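You operate a simulated robot arm through the tools that you are given. There is no shell and no other tool.

You are at the controls of a simulated robot arm. One attempt, no reset.

## Task
Put things in order on the trailer deck. At the end: the silver glue pot stands where the yellow lamp stood; the green black-gripped pad stands on top of the orange cable reel; the yellow lamp stands where the green black-gripped pad stood; the white stopper stands where the silver glue pot stood; whatever was shut is shut again. Leave all else as you found it, and nothing knocked over.

Only the result counts: the job must be done as asked and must still hold three seconds after the hand-in. Knocking over, shifting, dropping, spilling or breaking anything else fails it. A push-on lid holds only when it is set on centred and level and pressed home; a screw cap is set on level and turned clockwise until tight.

## Robot
A 6-joint arm with a two-finger gripper, fixed in place. Base frame: the origin is at the foot of the arm, x ahead of it, y to its left, z up; the work surface is at about z = 0. Readings come in mm, rad, newtons and seconds.
With the tool pointing down near the work surface it reaches from about 180 to 480 mm from the base axis. Its first joint turns from -1.152 to 1.152 rad. Payload 1.76 kg.
Tool frame: the origin (TCP) lies between the finger pads and is the grasp point; the fingertips stand 29 mm ahead of it; z points along the fingers, y is the line along which they close. The gripper opens to 82 mm. The gripper's body begins 58 mm behind the TCP.
Orientation is that of the tool frame in the base frame, as a unit quaternion [x, y, z, w]. With the fingers straight down and closing along the base's y, the tool's x points along the base's -x, its y along +y and its z along -z.

## Interface
- The arm moves only by the tool nudge_tool. Its argument "commands" is a list of rows, each an object of numbers (a shift or turn left out is 0, a gripper value left out holds the last): "dx", "dy", "dz": the shift along the tool's x, y, z in mm; "wx", "wy", "wz": the turn, a rotation vector about the tool's x, y, z in degrees; "hand": the opening in per cent of the stroke, from 0 (shut) to 100 (fully open). In form: [{"dx": .., "dy": .., "dz": .., "wx": .., "wy": .., "wz": .., "hand": ..}, ...]. A call has 1 to 20 rows; each row shifts and turns the commanded pose from where the row before left it, along the tool's axes as they then stand. Rows are played at 5 a second. More than 50 mm and 0.15 rad between two rows, or a gripper value outside its range, and nothing of the call is played. A pose out of reach is approached as far as the arm can. The call stops where the force on the tool passes 40 N (or 10 N more than at its start, if that is more) or the arm is blocked; 0.2 s more then pass. The fingers move at their own pace and stop on an object; they squeeze with about 28 N. The grip force told is the motor's: it shows also when the fingers shut on nothing. Time passes only in rows, and 0.2 s behind the last, so rows that do not move let the fingers close. The reply holds the time, the measured pose of the TCP, the force on the tool along the base axes, the opening and the grip force, in the units named above and with some noise, with the torque about the TCP (base axes, N m) and any sound that the robot's microphone picked up.
- Cameras (640 x 400 px; columns grow to the right, rows downward): "scene" is fixed at [36.8, 319.6, 424.4]; the picture's right is [-0.91, -0.42, 0.00], its down [-0.24, 0.52, -0.82] and it looks along [0.34, -0.74, -0.58] (base axes); focal length 214 px, centre (320, 200). "wrist" rides on the gripper at [79, 4, -89] in the tool frame; the picture's right is [-0.05, 1.00, 0.00], its down [-0.71, -0.04, -0.71] and it looks along [-0.71, -0.04, 0.71] (tool axes); focal length 256 px, centre (320, 200). There is no depth. A picture from a camera that has moved, and an enlarged one, comes with that camera's place and axes in the base frame and with its lens.
- snapshot(camera): a new picture of that camera. No time passes.
- close_up(camera, box): a new picture of the part [left, top, right, bottom] of that camera's present view, enlarged. No time passes.
- hand_in(): hands the job in; it is judged then, once.

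Nothing tells you positions but the pictures and the camera data. Unless the task says otherwise, let go and move clear before handing in.

The tools are called after "Emit:" as name(argument=value, ...) on one line, values as JSON. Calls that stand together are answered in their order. nudge_tool: Moves the arm, as the interface text tells. Its arguments: {"type":"object","properties":{"commands":{"type":"array"}},"required":["commands"]} The other tools are called the same way: snapshot (camera) takes a picture; close_up (camera, box) takes an enlarged picture of a part of a camera's view; hand_in () hands the job in.

At the start:

```text
time_s: 0.0
ee_pos: [258.4, -193.3, 259.6]
tool_rot: [0.0, 1.0, 0.0, -0.001]
force: [0.1, -0.1, 0.1]
ft_torque: [0.02, 0.04, 0.03]
gripper_width: 82.2
finger_force: 0.3
```

scene: 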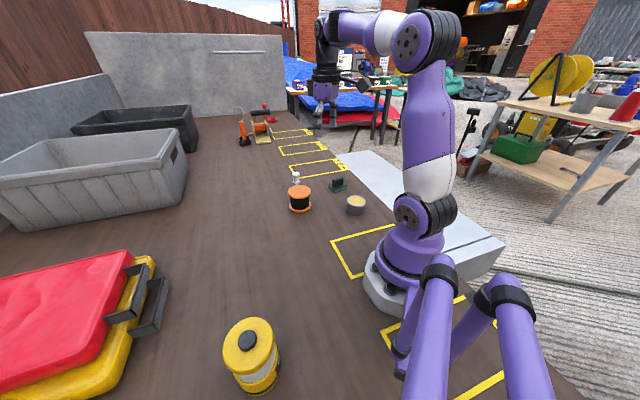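
wrist: 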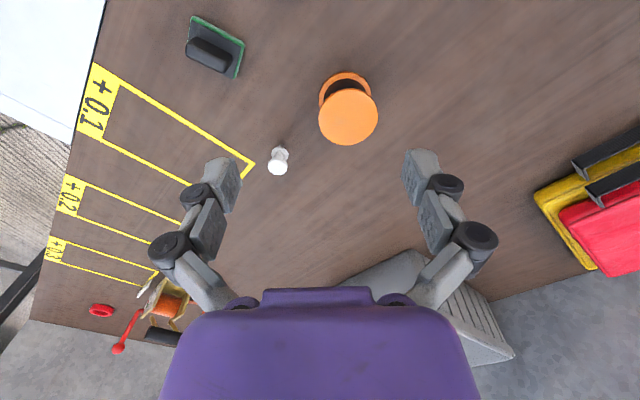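

I see the yellow lamp near the scene camera, with the orange reel, white stopper, green pad and a silver pot further off. I'll take enlarged pictures before moving anything.

Emit:
close_up(camera="scene", box=[260, 150, 400, 237])

Emit:
close_up(camera="scene", box=[180, 290, 340, 400])

Emit:
close_up(camera="wrist", box=[160, 0, 420, 180])

Emit:
close_up(camera="scene", box=[200, 80, 340, 167])

```text
4.57 times, centred on (330, 194) of scene
camera zoom: at [36.8, 319.6, 424.4], right [-0.91, -0.42, 0.0], down [-0.24, 0.52, -0.82], along [0.34, -0.74, -0.58], focal length 980 px, centre (274, 230)
```

zoom: 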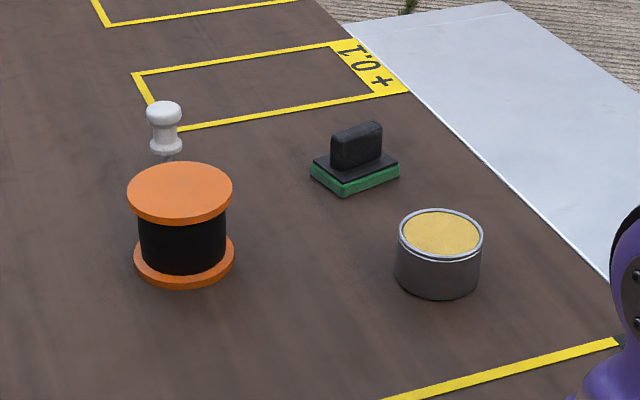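

```text
3.64 times, centred on (260, 345) of scene
camera zoom: at [36.8, 319.6, 424.4], right [-0.91, -0.42, 0.0], down [-0.24, 0.52, -0.82], along [0.34, -0.74, -0.58], focal length 780 px, centre (538, -327)
```

zoom: 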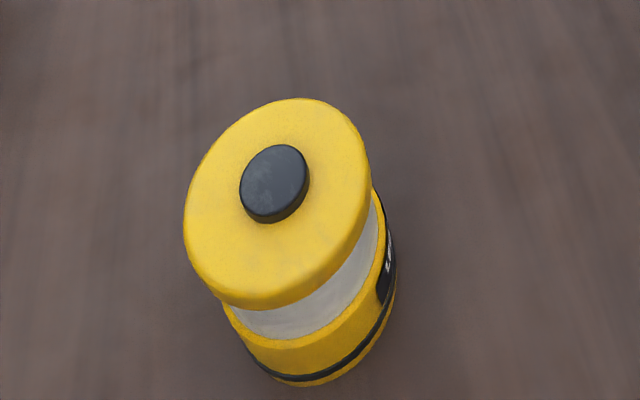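

```text
2.22 times, centred on (290, 90) of wrist
camera zoom: at [179.6, -189.0, 350.0], right [0.05, 1.0, 0.0], down [0.71, -0.04, 0.71], along [0.71, -0.04, -0.71], focal length 569 px, centre (387, 444)
```

zoom: 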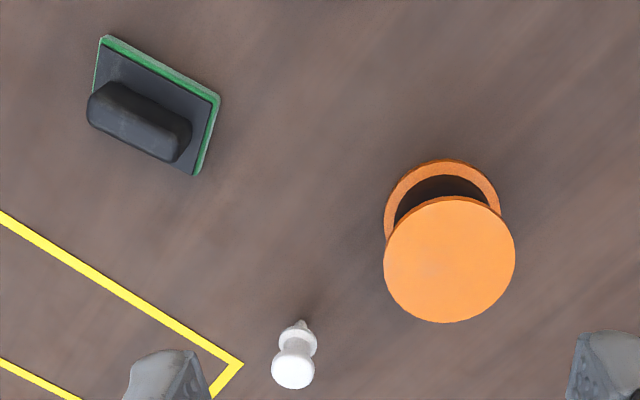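

```text
4.57 times, centred on (270, 124) of scene
camera zoom: at [36.8, 319.6, 424.4], right [-0.91, -0.42, 0.0], down [-0.24, 0.52, -0.82], along [0.34, -0.74, -0.58], focal length 980 px, centre (549, 550)
```

zoom: 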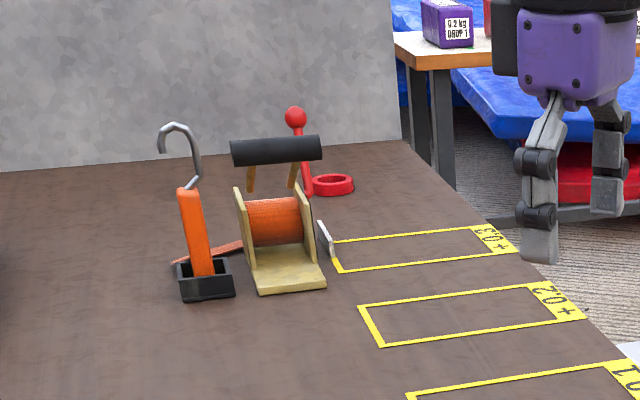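

Rough estimates (mm): the pot is near (158,-221), the pad near (255,-308), the reel near (330,-163), the stopper near (405,-270) and the lamp near (172,254). I'll move the wrist camera over the right-hand group to measure these better.

Emit:
nudge_tool(commands=[{"dx": 20, "dy": -20, "dz": 20}, {"dx": 20, "dy": -20, "dz": 20}, {"dx": 20, "dy": -20, "dz": 0}, {}])

Emit:
snapshot(camera="wrist")

```text
time_s: 1.0
ee_pos: [200.0, -253.0, 221.2]
tool_rot: [0.0, 1.0, 0.0, 0.0]
force: [0.0, -0.2, 0.7]
ft_torque: [0.02, 0.01, -0.02]
gripper_width: 82.0
finger_force: 0.0
```

```text
taken
camera wrist: at [120.1, -249.7, 311.2], right [0.05, 1.0, 0.0], down [0.71, -0.04, 0.71], along [0.71, -0.04, -0.71], focal length 256 px, centre (320, 200)
```

wrist: 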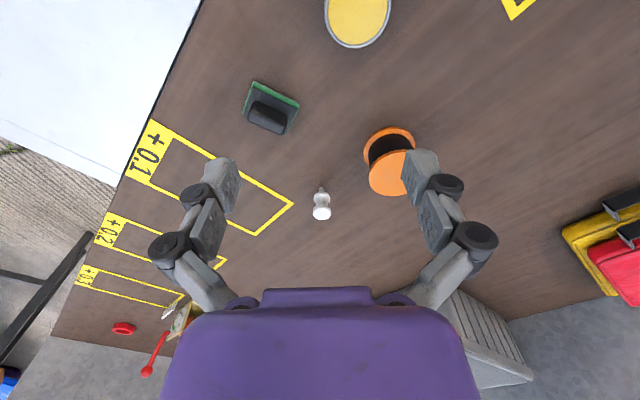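

The stopper, pad, reel and pot are all in this view. I'll enlarge each one to measure it and check what it is.

Emit:
close_up(camera="wrist", box=[280, 170, 360, 220])

Emit:
close_up(camera="wrist", box=[220, 60, 340, 135])

Emit:
close_up(camera="wrist", box=[300, 0, 420, 75])

Emit:
close_up(camera="wrist", box=[340, 120, 460, 195])

Emit:
close_up(camera="scene", box=[280, 160, 320, 185])

```text
8.00 times, centred on (320, 195) of wrist
camera zoom: at [120.1, -249.7, 311.2], right [0.05, 1.0, 0.0], down [0.71, -0.04, 0.71], along [0.71, -0.04, -0.71], focal length 2048 px, centre (320, 240)
```

zoom: 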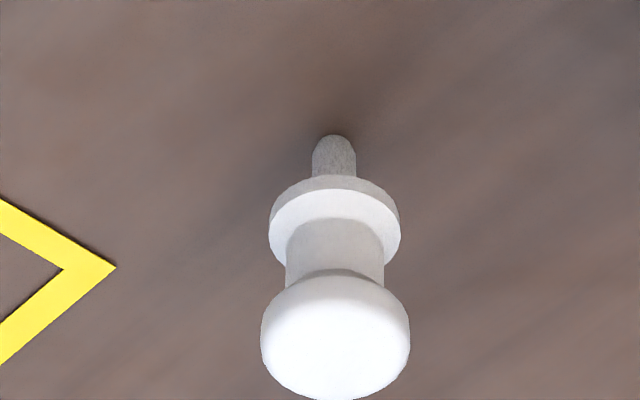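

```text
5.33 times, centred on (280, 98) of wrist
camera zoom: at [120.1, -249.7, 311.2], right [0.05, 1.0, 0.0], down [0.71, -0.04, 0.71], along [0.71, -0.04, -0.71], focal length 1365 px, centre (533, 747)
```

zoom: 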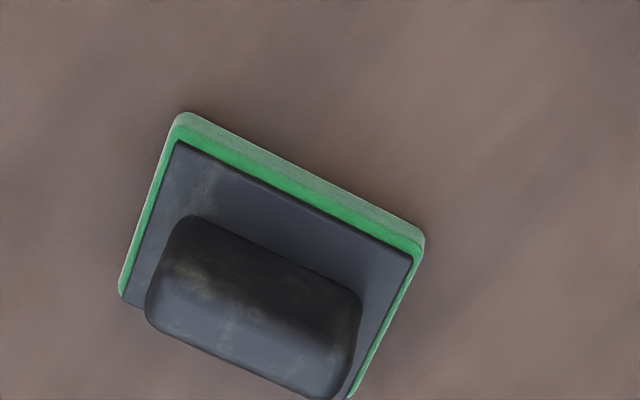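

```text
5.33 times, centred on (360, 38) of wrist
camera zoom: at [120.1, -249.7, 311.2], right [0.05, 1.0, 0.0], down [0.71, -0.04, 0.71], along [0.71, -0.04, -0.71], focal length 1365 px, centre (107, 1067)
```

zoom: 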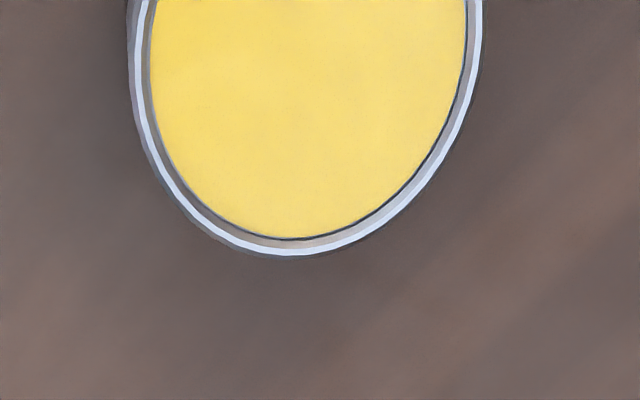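

```text
5.33 times, centred on (400, 158) of wrist
camera zoom: at [120.1, -249.7, 311.2], right [0.05, 1.0, 0.0], down [0.71, -0.04, 0.71], along [0.71, -0.04, -0.71], focal length 1365 px, centre (-107, 427)
```

zoom: 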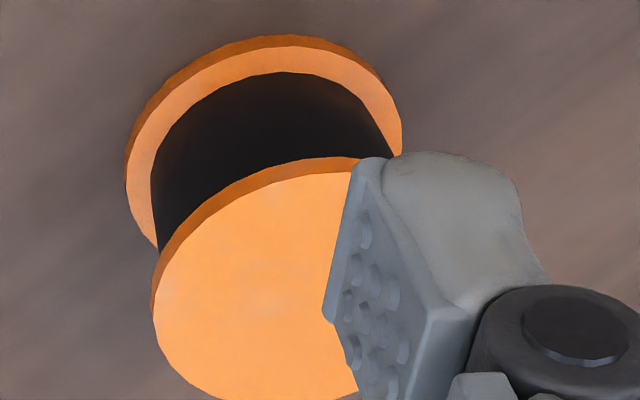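

```text
16.00 times, centred on (300, 172) of scene
camera zoom: at [36.8, 319.6, 424.4], right [-0.91, -0.42, 0.0], down [-0.24, 0.52, -0.82], along [0.34, -0.74, -0.58], focal length 3432 px, centre (640, 640)
```

zoom: 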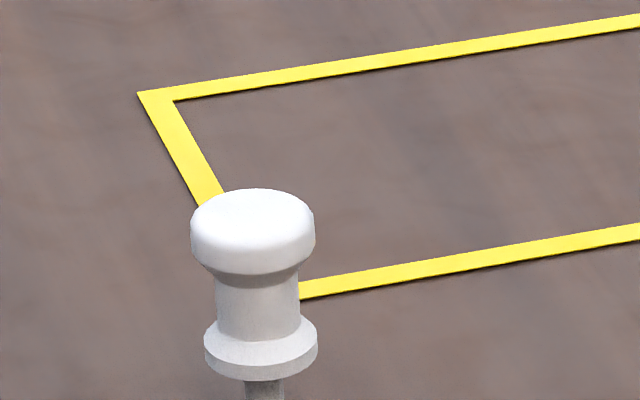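

The pot is open and full of yellow glue, so it has to stay level. The stopper stands on a thin stem. I'll back off toward the pot so that the pot and pad are both fully in view.

Emit:
nudge_tool(commands=[{"dx": 25, "dy": 12, "dz": -20}, {"dx": 25, "dy": 12, "dz": -20}, {}, {}])

Emit:
snapshot(camera="wrist")

Emit:
close_up(camera="wrist", box=[250, 0, 410, 100])

Emit:
close_up(camera="wrist", box=[220, 90, 340, 165])

Emit:
close_up(camera="wrist", box=[320, 130, 440, 205])

```text
time_s: 2.0
ee_pos: [146.4, -226.9, 259.7]
tool_rot: [0.0, 1.0, 0.0, 0.0]
force: [-0.6, -0.9, 0.3]
ft_torque: [0.0, 0.02, 0.01]
gripper_width: 82.1
finger_force: 0.0
```

```text
taken
camera wrist: at [67.3, -223.0, 349.4], right [0.05, 1.0, 0.0], down [0.71, -0.04, 0.71], along [0.71, -0.04, -0.71], focal length 256 px, centre (320, 200)
```

wrist: 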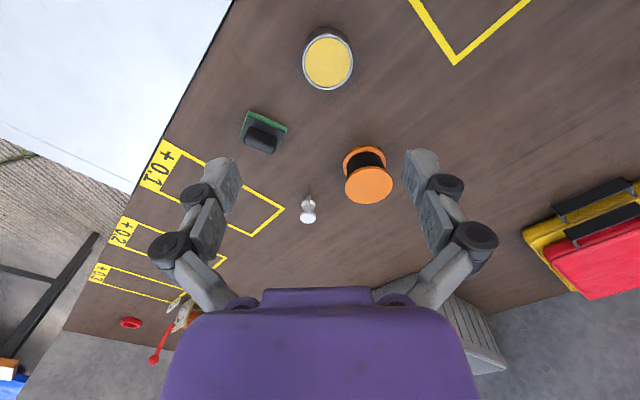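

```text
4.00 times, centred on (330, 50) of wrist
camera zoom: at [67.3, -223.0, 349.4], right [0.05, 1.0, 0.0], down [0.71, -0.04, 0.71], along [0.71, -0.04, -0.71], focal length 1024 px, centre (280, 800)
```

zoom: 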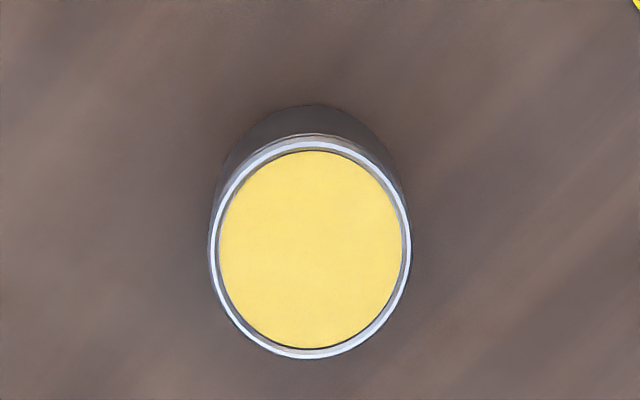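

```text
5.33 times, centred on (280, 128) of wrist
camera zoom: at [67.3, -223.0, 349.4], right [0.05, 1.0, 0.0], down [0.71, -0.04, 0.71], along [0.71, -0.04, -0.71], focal length 1365 px, centre (533, 587)
```

zoom: 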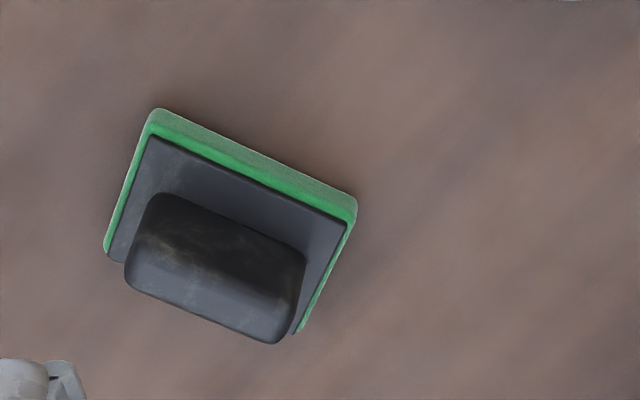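

```text
5.33 times, centred on (380, 168) of wrist
camera zoom: at [67.3, -223.0, 349.4], right [0.05, 1.0, 0.0], down [0.71, -0.04, 0.71], along [0.71, -0.04, -0.71], focal length 1365 px, centre (0, 373)
```

zoom: 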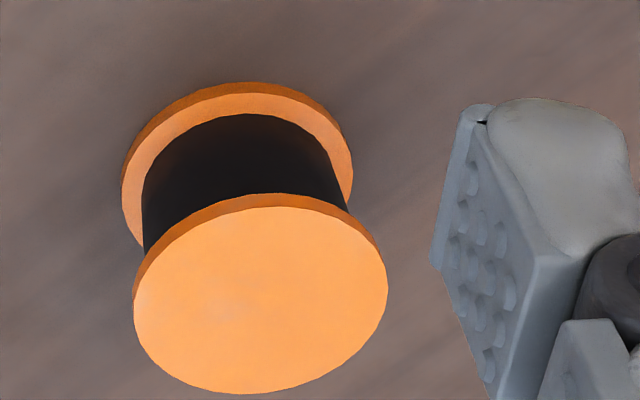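

I take the pad to be centred near (265.5,-319.5), the reel near (333,-161.5) and 60 mm high, and the pot near (163.5,-219.5), 57 mm across and 36 mm high. Next I'll turn the gripper to suit the pad's grip and look at it from close by.

Emit:
nudge_tool(commands=[{}])

Emit:
nudge_tool(commands=[{"dx": -24, "dy": -32, "dz": 15}, {"dx": -24, "dy": -32, "dz": 15}, {"dx": -24, "dy": -32, "dz": 15}, {"dx": -24, "dy": -32, "dz": 15}, {"wz": -8.2}, {"wz": -8.2}, {"wz": -8.2}, {"wz": -8.2}, {"wz": -8.2}, {"wz": -8.2}, {"wz": -8.3}, {}, {}])

Emit:
snapshot(camera="wrist")

```text
time_s: 2.4
ee_pos: [146.9, -225.8, 259.7]
tool_rot: [0.001, 1.0, 0.0, 0.0]
force: [0.2, 0.6, -0.3]
ft_torque: [0.02, -0.01, 0.03]
gripper_width: 81.9
finger_force: 0.1
```

```text
time_s: 5.2
ee_pos: [242.8, -357.9, 199.7]
tool_rot: [-0.482, 0.876, 0.001, 0.0]
force: [-1.0, -0.8, 0.1]
ft_torque: [-0.02, 0.01, 0.0]
gripper_width: 81.8
finger_force: 0.1
```

```text
taken
camera wrist: at [198.2, -422.0, 290.0], right [-0.81, 0.58, 0.0], down [0.41, 0.58, 0.71], along [0.41, 0.58, -0.71], focal length 256 px, centre (320, 200)
```

wrist: 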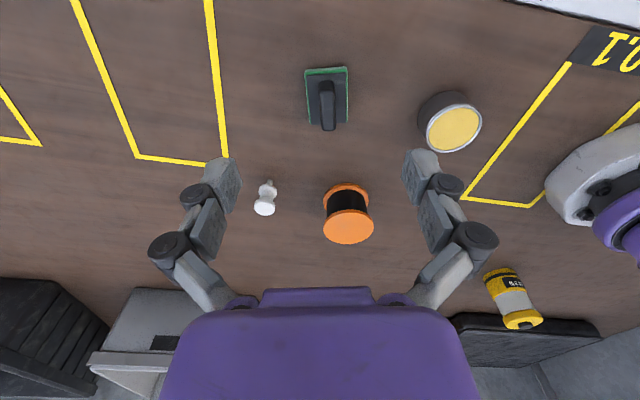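

The pad's grip now lines up with the fingers in this view. I'll enlarge the pad, stopper and pot.

Emit:
close_up(camera="wrist", box=[280, 55, 376, 115])

Emit:
close_up(camera="wrist", box=[280, 90, 376, 150])

Emit:
close_up(camera="wrist", box=[225, 165, 305, 215])

Emit:
close_up(camera="wrist", box=[400, 75, 496, 135])

Emit:
close_up(camera="wrist", box=[460, 250, 580, 325])

```text
6.67 times, centred on (328, 85) of wrist
camera zoom: at [198.2, -422.0, 290.0], right [-0.81, 0.58, 0.0], down [0.41, 0.58, 0.71], along [0.41, 0.58, -0.71], focal length 1707 px, centre (267, 967)
```

zoom: 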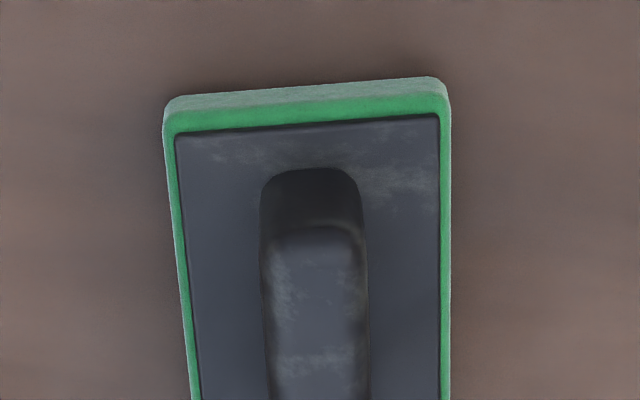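

```text
6.67 times, centred on (328, 120) of wrist
camera zoom: at [198.2, -422.0, 290.0], right [-0.81, 0.58, 0.0], down [0.41, 0.58, 0.71], along [0.41, 0.58, -0.71], focal length 1707 px, centre (267, 733)
```

zoom: 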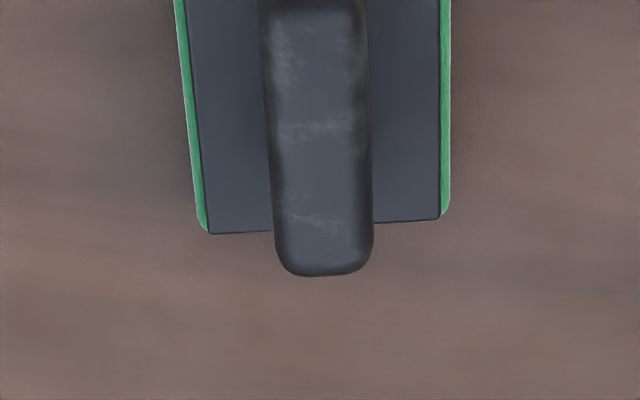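

```text
8.00 times, centred on (265, 190) of wrist
camera zoom: at [198.2, -422.0, 290.0], right [-0.81, 0.58, 0.0], down [0.41, 0.58, 0.71], along [0.41, 0.58, -0.71], focal length 2048 px, centre (760, 280)
```

zoom: 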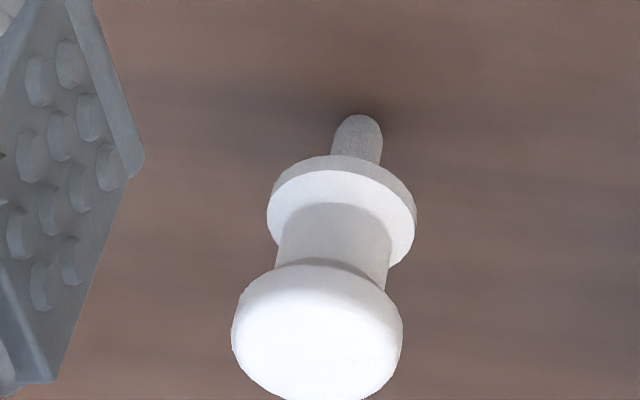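

```text
6.67 times, centred on (448, 105) of wrist
camera zoom: at [198.2, -422.0, 290.0], right [-0.81, 0.58, 0.0], down [0.41, 0.58, 0.71], along [0.41, 0.58, -0.71], focal length 1707 px, centre (-533, 833)
```

zoom: 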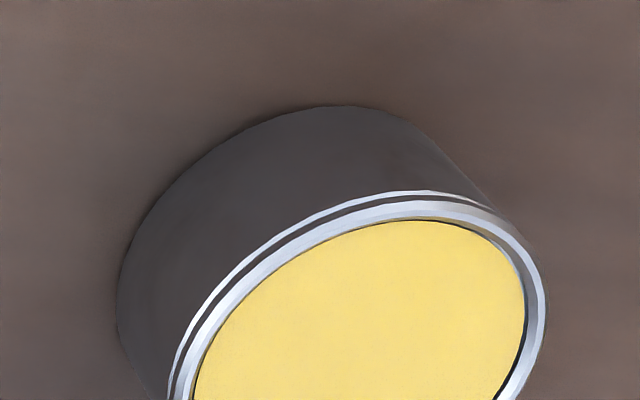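

```text
5.33 times, centred on (520, 288) of wrist
camera zoom: at [198.2, -422.0, 290.0], right [-0.81, 0.58, 0.0], down [0.41, 0.58, 0.71], along [0.41, 0.58, -0.71], focal length 1365 px, centre (-747, -267)
```

zoom: 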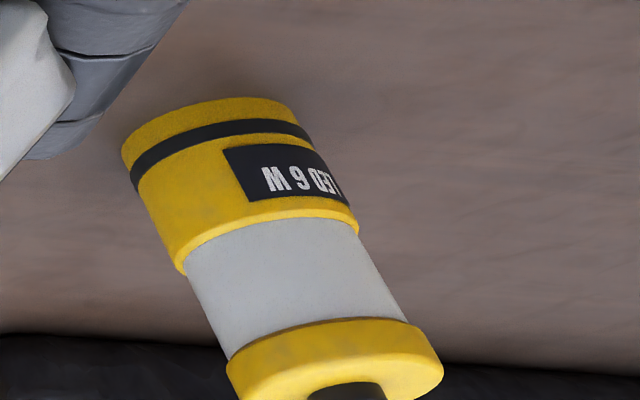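

The pad's place is about (264,-318), with its grip about 16 mm wide, centred and lined up with the fingers. I'll move over it, come part way down and check.

Emit:
nudge_tool(commands=[{"dx": -22, "dy": 2, "dz": 0}, {"dx": -22.3, "dy": 2.1}, {"dz": 35}, {"dz": 35}, {"dz": 20}, {}])

Emit:
snapshot(camera="wrist")

Emit:
close_up(camera="scene", box=[280, 140, 400, 215])

```text
time_s: 6.6
ee_pos: [264.3, -316.1, 109.3]
tool_rot: [-0.481, 0.877, 0.0, 0.0]
force: [0.0, 0.3, 0.0]
ft_torque: [-0.04, 0.04, 0.02]
gripper_width: 81.6
finger_force: 0.1
```

```text
taken
camera wrist: at [217.2, -380.5, 198.7], right [-0.81, 0.58, 0.0], down [0.41, 0.58, 0.71], along [0.41, 0.58, -0.71], focal length 256 px, centre (320, 200)
```

wrist: 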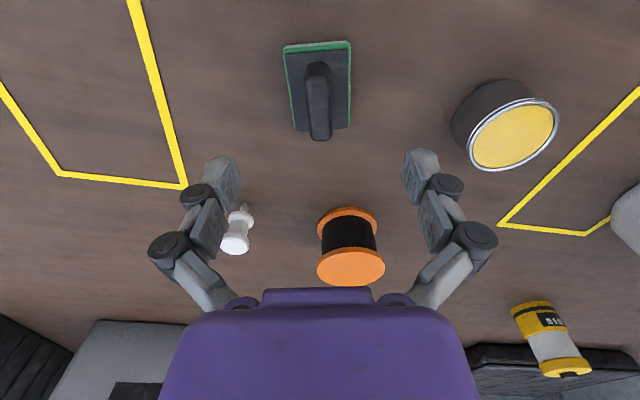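

```text
5.33 times, centred on (340, 178) of scene
camera zoom: at [36.8, 319.6, 424.4], right [-0.91, -0.42, 0.0], down [-0.24, 0.52, -0.82], along [0.34, -0.74, -0.58], focal length 1144 px, centre (213, 320)
```

zoom: 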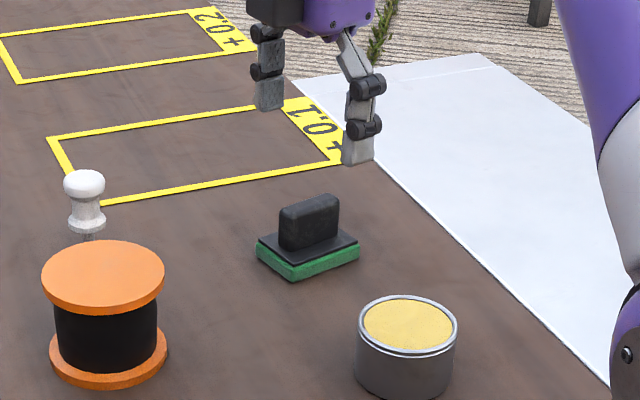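

The pad sits centred between the fingers. I'll go down until the TCP is at about z = 48, close on the grip and lift slightly.

Emit:
nudge_tool(commands=[{"dz": 25}, {"dz": 20}, {"dz": 10}, {"dz": 6}, {"hand": 20}, {"hand": 10}, {"hand": 0}, {}, {}])

Emit:
snapshot(camera="wrist")

Emit:
close_up(camera="scene", box=[280, 140, 400, 215])

```text
time_s: 8.6
ee_pos: [264.7, -317.6, 47.7]
tool_rot: [-0.481, 0.877, 0.0, 0.0]
force: [1.3, -2.1, 4.1]
ft_torque: [-0.08, 0.02, 0.0]
gripper_width: 15.1
finger_force: 27.6
```

```text
taken
camera wrist: at [218.7, -382.0, 137.8], right [-0.81, 0.58, 0.0], down [0.41, 0.58, 0.71], along [0.41, 0.58, -0.71], focal length 256 px, centre (320, 200)
```

wrist: 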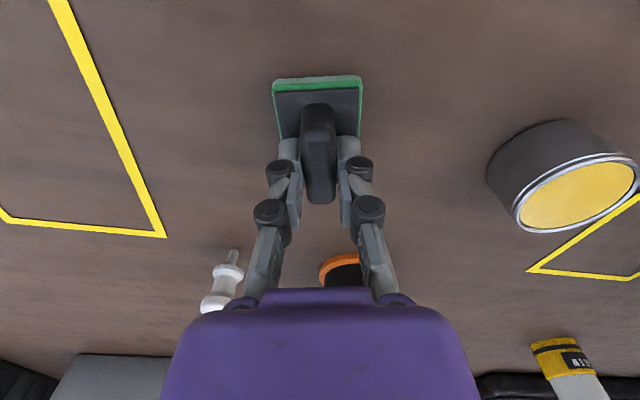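

```text
5.33 times, centred on (340, 178) of scene
camera zoom: at [36.7, 319.6, 424.4], right [-0.91, -0.42, 0.0], down [-0.24, 0.52, -0.82], along [0.34, -0.74, -0.58], focal length 1144 px, centre (213, 320)
```

zoom: 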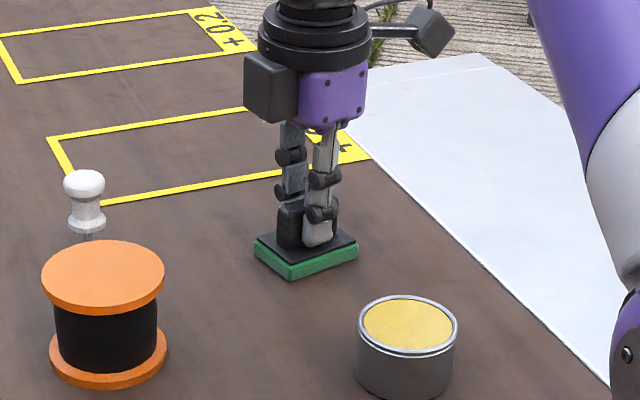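

The pad is held firmly at 15 mm. I'll lift it clear and carry it over the reel.

Emit:
nudge_tool(commands=[{"dz": -10}, {"dz": -20}, {"dz": -25}, {"dz": -25}, {"dz": -20}, {"dx": -24, "dy": 3.7}, {"dx": -24, "dy": 3.7}, {"dx": -24, "dy": 3.7}, {"dx": -24, "dy": 3.7}, {"dx": -24, "dy": 3.7}, {"dx": -24, "dy": 3.7}, {"dx": -24, "dy": 3.7}, {}, {}])

Emit:
snapshot(camera="wrist")

Emit:
close_up(camera="scene", box=[240, 130, 360, 205])

```text
time_s: 11.6
ee_pos: [332.5, -160.7, 151.8]
tool_rot: [-0.481, 0.877, 0.001, 0.0]
force: [0.4, 0.5, -0.4]
ft_torque: [0.03, 0.02, 0.04]
gripper_width: 15.2
finger_force: 28.0
```

```text
taken
camera wrist: at [286.1, -226.0, 240.5], right [-0.81, 0.58, 0.0], down [0.41, 0.58, 0.71], along [0.41, 0.58, -0.71], focal length 256 px, centre (320, 200)
```

wrist: 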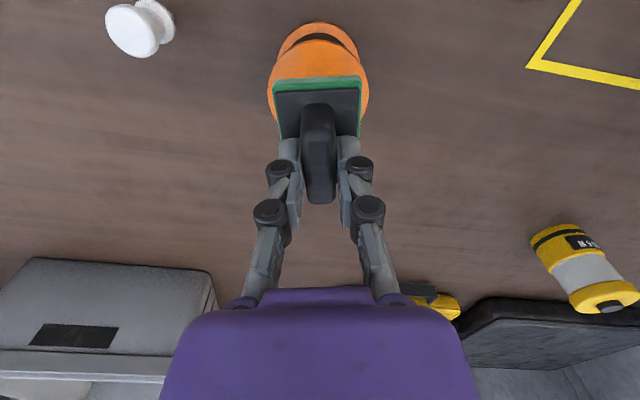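

```text
5.33 times, centred on (300, 168) of scene
camera zoom: at [36.8, 319.6, 424.4], right [-0.91, -0.42, 0.0], down [-0.24, 0.52, -0.82], along [0.34, -0.74, -0.58], focal length 1144 px, centre (427, 373)
```

zoom: 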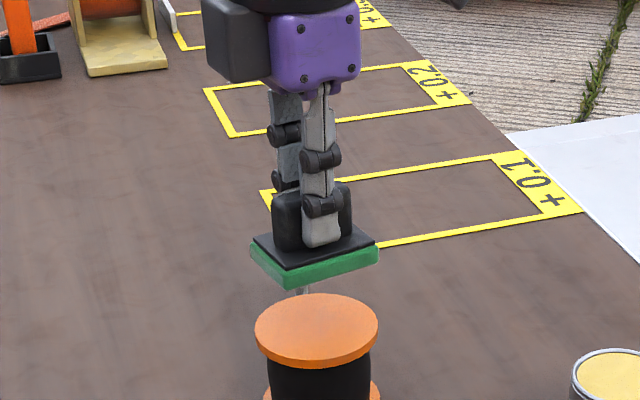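

The pad is centred over the reel to within a couple of mm. I'll lower it slowly until it touches.

Emit:
nudge_tool(commands=[{"dz": 15}, {"dz": 14}, {"dz": 6}, {"dz": 3}, {"dz": 2}, {}])

Emit:
close_up(camera="scene", box=[260, 150, 340, 200])

```text
time_s: 13.0
ee_pos: [332.5, -162.4, 109.2]
tool_rot: [-0.482, 0.876, 0.0, 0.0]
force: [0.3, 0.4, -0.9]
ft_torque: [0.02, 0.01, 0.02]
gripper_width: 15.0
finger_force: 28.0
```

```text
8.00 times, centred on (300, 175) of scene
camera zoom: at [36.8, 319.6, 424.4], right [-0.91, -0.42, 0.0], down [-0.24, 0.52, -0.82], along [0.34, -0.74, -0.58], focal length 1716 px, centre (480, 400)
```

zoom: 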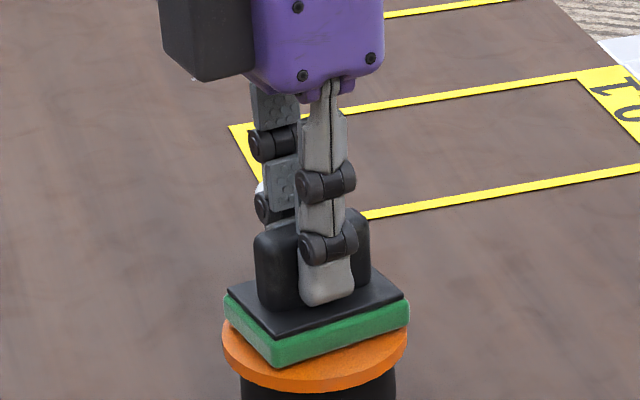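

The pad is just above the reel. I'll come down a millimetre at a time and watch the force.

Emit:
nudge_tool(commands=[{"dz": 1}, {}])

Emit:
nudge_tool(commands=[{"dz": 1}, {}])

Emit:
close_up(camera="scene", box=[270, 165, 334, 205])

```text
time_s: 13.6
ee_pos: [332.6, -162.4, 108.5]
tool_rot: [-0.481, 0.877, 0.0, -0.001]
force: [0.1, 0.3, -0.8]
ft_torque: [-0.04, 0.01, -0.06]
gripper_width: 15.2
finger_force: 27.9
```

```text
time_s: 14.2
ee_pos: [333.5, -163.4, 107.8]
tool_rot: [-0.481, 0.877, -0.001, 0.0]
force: [-5.6, 2.6, 20.0]
ft_torque: [0.03, 0.19, 0.0]
gripper_width: 15.1
finger_force: 28.4
```

```text
10.00 times, centred on (302, 185) of scene
camera zoom: at [36.7, 319.6, 424.4], right [-0.91, -0.42, 0.0], down [-0.24, 0.52, -0.82], along [0.34, -0.74, -0.58], focal length 2145 px, centre (500, 350)
```

zoom: 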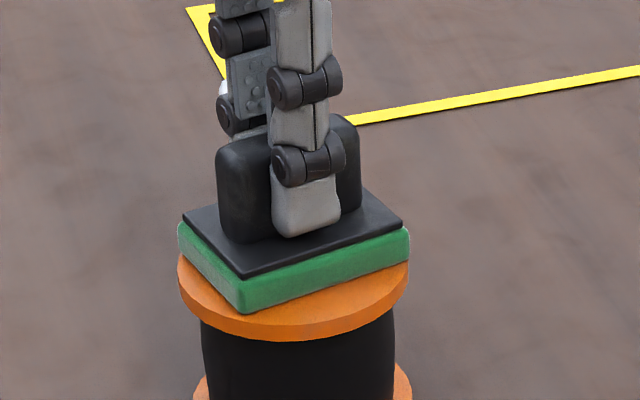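

The pad is resting on the reel. I'll ease the push off, open, rise straight up and look.

Emit:
nudge_tool(commands=[{"dz": -0.7}, {"hand": 25}, {"hand": 50}, {"hand": 70}, {"dz": -15}, {"dz": -30}, {"dz": -40}, {"dz": -40, "hand": 100}, {"dz": -20}, {}])

Emit:
close_up(camera="scene", box=[260, 150, 340, 200])

Emit:
snapshot(camera="wrist")

```text
time_s: 16.4
ee_pos: [335.3, -162.2, 250.7]
tool_rot: [-0.481, 0.877, -0.001, 0.0]
force: [0.0, -0.2, -0.8]
ft_torque: [0.02, 0.05, -0.01]
gripper_width: 82.2
finger_force: 0.1
```

```text
8.00 times, centred on (300, 175) of scene
camera zoom: at [36.8, 319.6, 424.4], right [-0.91, -0.42, 0.0], down [-0.24, 0.52, -0.82], along [0.34, -0.74, -0.58], focal length 1716 px, centre (480, 400)
```

zoom: 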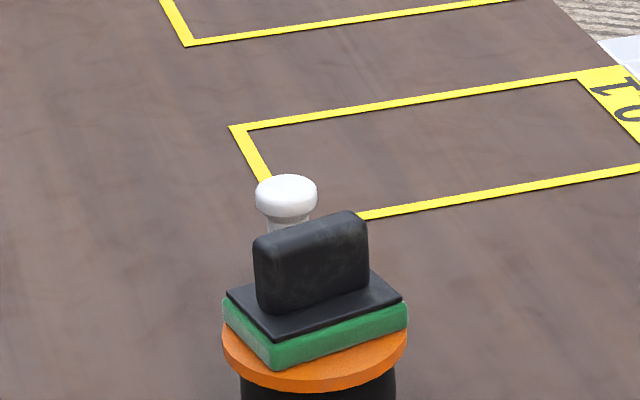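

```text
taken
camera wrist: at [288.7, -227.5, 340.6], right [-0.81, 0.58, 0.0], down [0.41, 0.58, 0.71], along [0.41, 0.58, -0.71], focal length 256 px, centre (320, 200)
```

wrist: 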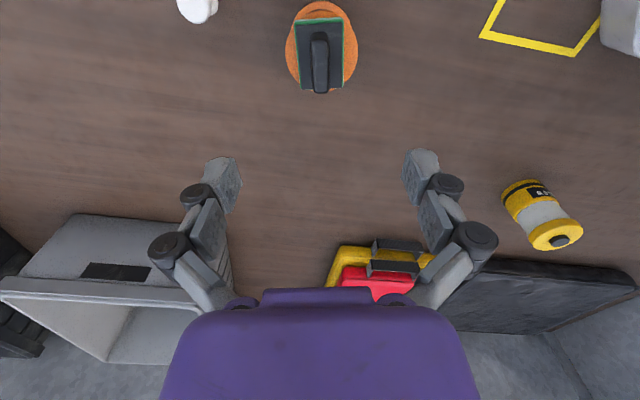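

The pad sits squarely on the reel. Next I'll turn the gripper back and move above the lamp to measure it.

Emit:
nudge_tool(commands=[{"wz": 8.2}, {"wz": 8.2}, {"wz": 8.2}, {"wz": 8.2}, {"wz": 8.2}, {"wz": 8.2}, {"wz": 8.3}, {"dx": 17.4, "dy": 41.2}, {"dx": 17.4, "dy": 41.2}, {"dx": 17.4, "dy": 41.2}, {"dx": 17.4, "dy": 41.2}, {"dx": 17.4, "dy": 41.2}, {"dx": 17.4, "dy": 41.2}, {"dx": 17.4, "dy": 41.2}, {"dx": 17.4, "dy": 41.2}, {"dx": 17.4, "dy": 41.2}, {"dx": 17.4, "dy": 41.2}, {}, {}])

Emit:
snapshot(camera="wrist")

Emit:
snapshot(camera="scene")

```text
time_s: 20.4
ee_pos: [163.5, 251.0, 255.6]
tool_rot: [0.0, 1.0, -0.001, 0.0]
force: [-0.6, -0.4, 0.0]
ft_torque: [-0.04, 0.01, -0.03]
gripper_width: 82.1
finger_force: 0.1
```

```text
taken
camera wrist: at [84.1, 254.7, 344.6], right [0.05, 1.0, 0.0], down [0.71, -0.04, 0.71], along [0.71, -0.04, -0.71], focal length 256 px, centre (320, 200)
```

wrist: 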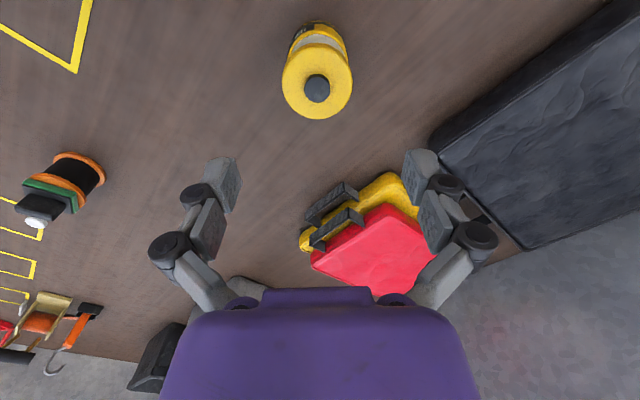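

```text
taken
```

scene: 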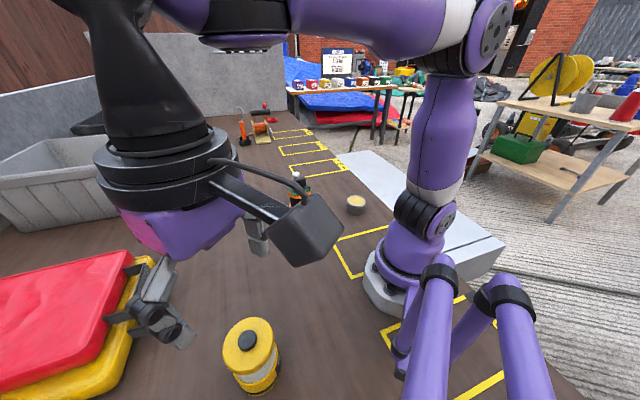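

The lamp is in view. I'll enlarge it to measure it.

Emit:
close_up(camera="wrist", box=[252, 5, 380, 85])

Emit:
close_up(camera="wrist", box=[252, 45, 380, 125])

Emit:
nudge_tool(commands=[{}])

```text
5.00 times, centred on (316, 45) of wrist
camera zoom: at [84.1, 254.7, 344.6], right [0.05, 1.0, 0.0], down [0.71, -0.04, 0.71], along [0.71, -0.04, -0.71], focal length 1280 px, centre (340, 975)
```

zoom: 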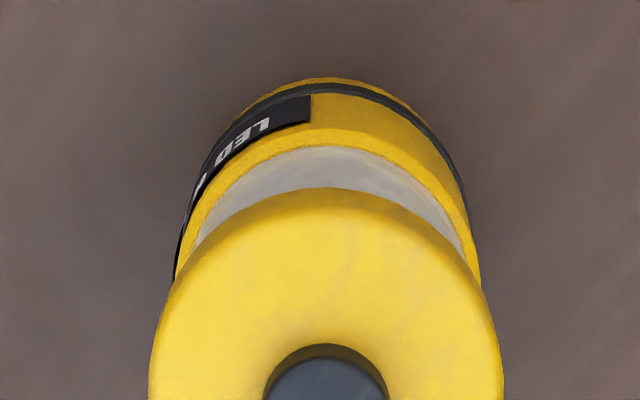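

```text
5.00 times, centred on (316, 85) of wrist
camera zoom: at [84.1, 254.7, 344.6], right [0.05, 1.0, 0.0], down [0.71, -0.04, 0.71], along [0.71, -0.04, -0.71], focal length 1280 px, centre (340, 775)
```

zoom: 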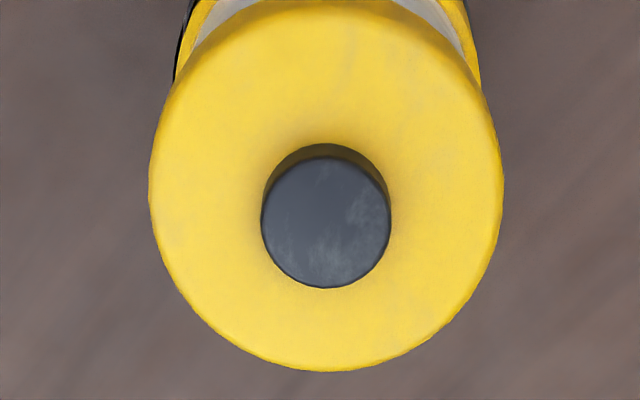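

```text
time_s: 20.8
ee_pos: [163.1, 250.4, 254.7]
tool_rot: [-0.001, 1.0, -0.001, 0.0]
force: [-0.1, -0.1, 0.0]
ft_torque: [0.01, 0.0, -0.01]
gripper_width: 82.1
finger_force: 0.1
```

The lamp is near (179,247), about 68 mm across, with its knob top at about z = 105. I'll move above it and check the fit between the fingers before going down.

Emit:
nudge_tool(commands=[{"dx": -15.7, "dy": -3.9}, {"dz": 35}, {"dz": 35}, {"dz": 20}, {"dz": 10}, {}, {}])

Emit:
snapshot(camera="wrist")

Emit:
snapshot(camera="scene")

```text
time_s: 22.4
ee_pos: [176.6, 246.1, 153.0]
tool_rot: [0.0, 1.0, 0.0, 0.001]
force: [0.5, 0.3, 0.4]
ft_torque: [-0.03, -0.04, -0.01]
gripper_width: 82.0
finger_force: 0.0
```

```text
taken
camera wrist: at [97.1, 249.9, 242.6], right [0.05, 1.0, 0.0], down [0.71, -0.04, 0.71], along [0.71, -0.04, -0.71], focal length 256 px, centre (320, 200)
```

wrist: 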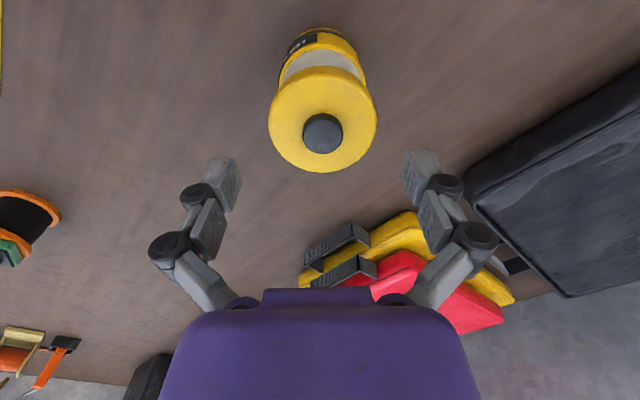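

```text
taken
```

scene: 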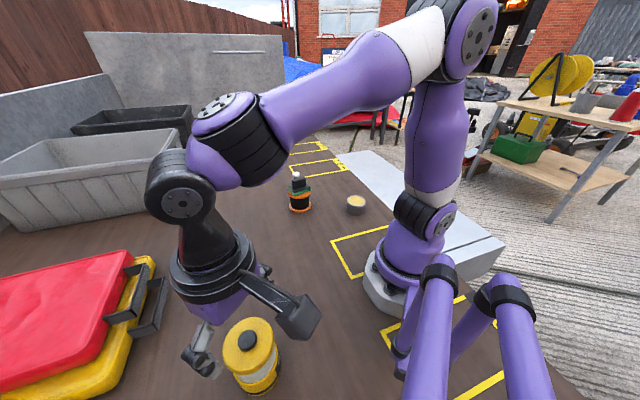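

The lamp is offset a few mm from the finger centre (about +3 in x, +1.5 in y). I'll correct for that and go down around it in careful steps.

Emit:
nudge_tool(commands=[{"dx": -3.3, "dy": 1.4}, {"dz": 20}, {"dz": 15}, {}])

Emit:
snapshot(camera="wrist")

Emit:
close_up(camera="scene", box=[160, 280, 320, 380])

```text
time_s: 23.4
ee_pos: [178.9, 247.1, 117.1]
tool_rot: [0.0, 1.0, 0.0, -0.001]
force: [0.2, -0.1, 0.5]
ft_torque: [0.0, -0.01, 0.03]
gripper_width: 82.2
finger_force: 0.1
```

```text
taken
camera wrist: at [99.9, 250.8, 206.6], right [0.05, 1.0, 0.0], down [0.71, -0.04, 0.71], along [0.71, -0.04, -0.71], focal length 256 px, centre (320, 200)
```

wrist: 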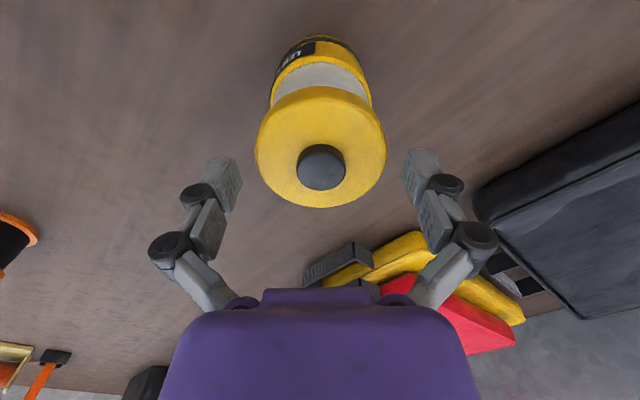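

```text
4.00 times, centred on (240, 330) of scene
camera zoom: at [36.8, 319.6, 424.4], right [-0.91, -0.42, 0.0], down [-0.24, 0.52, -0.82], along [0.34, -0.74, -0.58], focal length 858 px, centre (640, -320)
```

zoom: 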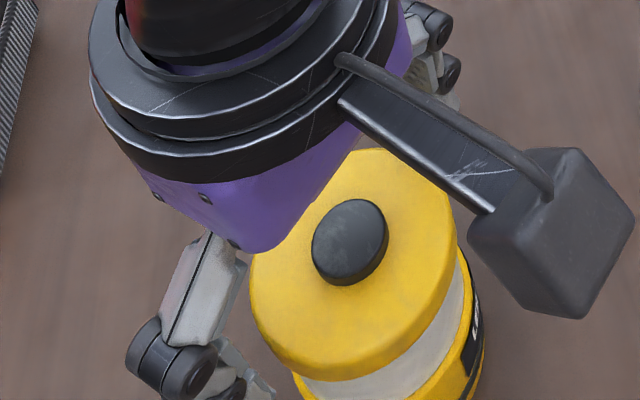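

The lamp is centred between the fingers. I'll go the rest of the way down and grip.

Emit:
nudge_tool(commands=[{"dz": 15}, {"dz": 15}, {"dz": 15}, {"dz": 9}, {}, {"hand": 80}, {"hand": 60}, {"hand": 50}, {}, {}])

Emit:
snapshot(camera="wrist")

Emit:
snapshot(camera="scene")

```text
time_s: 25.6
ee_pos: [178.9, 247.2, 65.8]
tool_rot: [0.0, 1.0, 0.0, 0.0]
force: [-1.4, -12.8, 37.2]
ft_torque: [0.06, 0.36, 0.16]
gripper_width: 66.1
finger_force: 27.9
```

```text
taken
camera wrist: at [99.4, 251.7, 155.3], right [0.05, 1.0, 0.0], down [0.71, -0.04, 0.71], along [0.71, -0.04, -0.71], focal length 256 px, centre (320, 200)
```

wrist: 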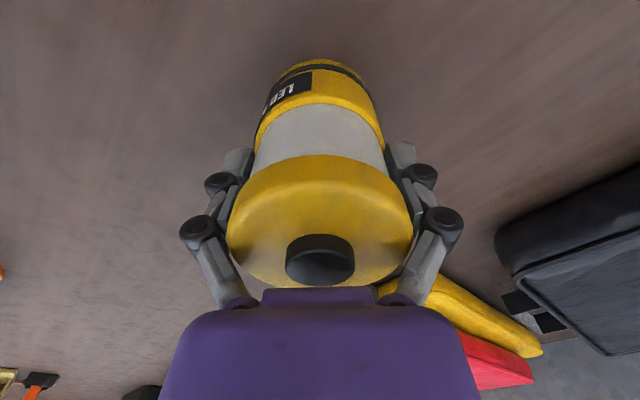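

```text
taken
```

scene: 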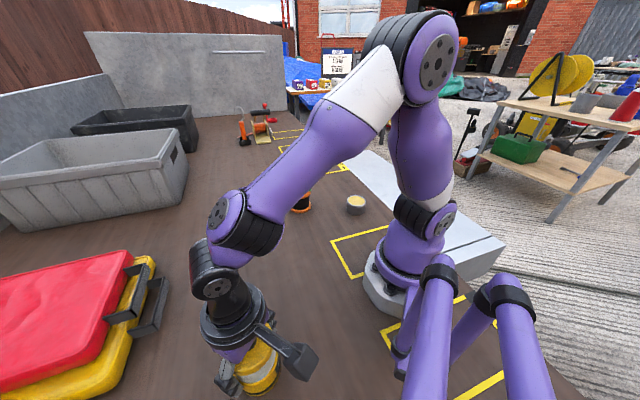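

The fingers hold the lamp at 66 mm, but an upward push of 37 N shows on the tool. I'll raise the tool slightly and see whether it goes away.

Emit:
nudge_tool(commands=[{"dz": -1}, {}])

Emit:
close_up(camera="wrist", box=[160, 50, 480, 250])

Emit:
close_up(camera="scene", box=[180, 280, 340, 400])

```text
time_s: 26.2
ee_pos: [176.9, 248.5, 65.9]
tool_rot: [0.0, 1.0, 0.001, 0.001]
force: [6.0, -6.0, 17.2]
ft_torque: [0.11, -0.23, -0.12]
gripper_width: 65.8
finger_force: 28.2
```

```text
2.00 times, centred on (320, 150) of wrist
camera zoom: at [98.9, 252.5, 155.3], right [0.05, 1.0, 0.0], down [0.71, -0.04, 0.71], along [0.71, -0.04, -0.71], focal length 512 px, centre (320, 300)
```

zoom: 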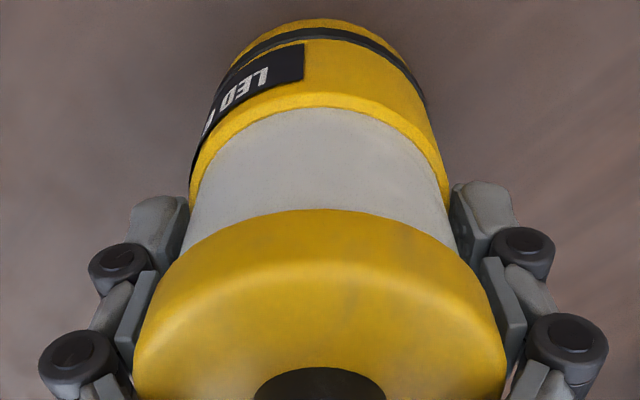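

```text
3.33 times, centred on (260, 340) of scene
camera zoom: at [36.7, 319.5, 424.5], right [-0.91, -0.42, 0.0], down [-0.24, 0.52, -0.82], along [0.34, -0.74, -0.58], focal length 715 px, centre (520, -267)
```

zoom: 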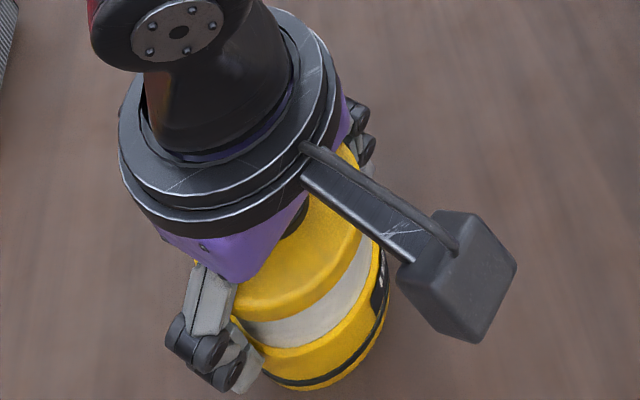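

The push dropped with the raise. I'll raise a little more, then lift clear and check the load.

Emit:
nudge_tool(commands=[{"dz": -1}, {}])

Emit:
nudge_tool(commands=[{"dz": -3}, {"dz": -5}, {"dz": -10}, {}])

Emit:
snapshot(camera="scene")

Emit:
snapshot(camera="wrist")

```text
time_s: 26.8
ee_pos: [177.3, 248.6, 64.8]
tool_rot: [-0.001, 1.0, 0.001, 0.0]
force: [2.8, 5.0, 10.4]
ft_torque: [-0.07, -0.1, 0.05]
gripper_width: 66.1
finger_force: 27.6
```

```text
time_s: 27.8
ee_pos: [177.9, 248.2, 83.7]
tool_rot: [0.0, 1.0, 0.001, 0.0]
force: [-0.8, 0.1, -4.1]
ft_torque: [0.01, -0.04, 0.03]
gripper_width: 65.3
finger_force: 28.1
```

```text
taken
```

scene: 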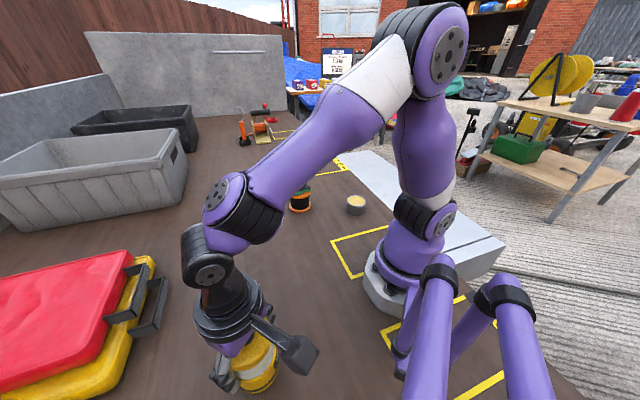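

```text
taken
camera wrist: at [99.0, 252.4, 174.0], right [0.05, 1.0, 0.0], down [0.71, -0.04, 0.71], along [0.71, -0.04, -0.71], focal length 256 px, centre (320, 200)
```

wrist: 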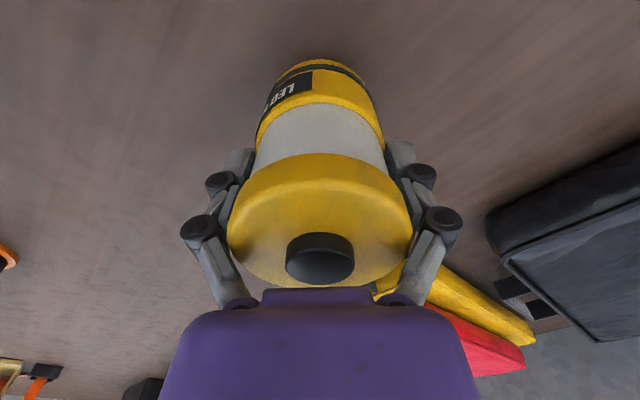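

The lamp is lifted, level and centred in the grip. I'll raise it well clear and carry it in an arc to the pad's old place.

Emit:
nudge_tool(commands=[{"dz": -20}, {"dz": -30}, {"dz": -30}, {"dz": -30}, {"dz": -6}, {"dx": -20, "dy": -25}, {"dx": -23, "dy": -35}, {"dx": -23, "dy": -35}, {"dx": -23, "dy": -35}, {"dy": -35}, {"dy": -35}, {"dy": -35}, {"dy": -35}, {"dy": -35}, {"dy": -30}, {}])

Emit:
snapshot(camera="wrist")

Emit:
snapshot(camera="scene")

```text
time_s: 31.2
ee_pos: [264.4, -85.3, 199.0]
tool_rot: [-0.001, 1.0, -0.001, 0.0]
force: [0.6, -0.5, -3.3]
ft_torque: [-0.02, 0.01, 0.0]
gripper_width: 65.2
finger_force: 28.5
```

```text
taken
camera wrist: at [185.9, -82.3, 290.1], right [0.05, 1.0, 0.0], down [0.71, -0.04, 0.71], along [0.71, -0.04, -0.71], focal length 256 px, centre (320, 200)
```

wrist: 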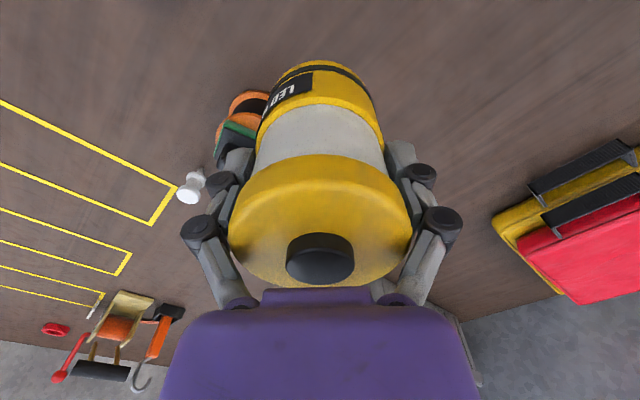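

```text
taken
```

scene: 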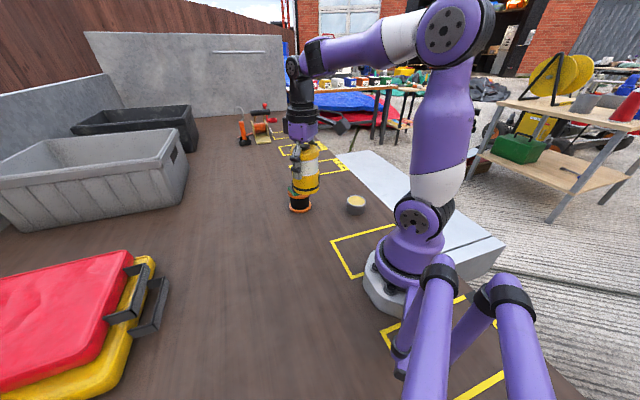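

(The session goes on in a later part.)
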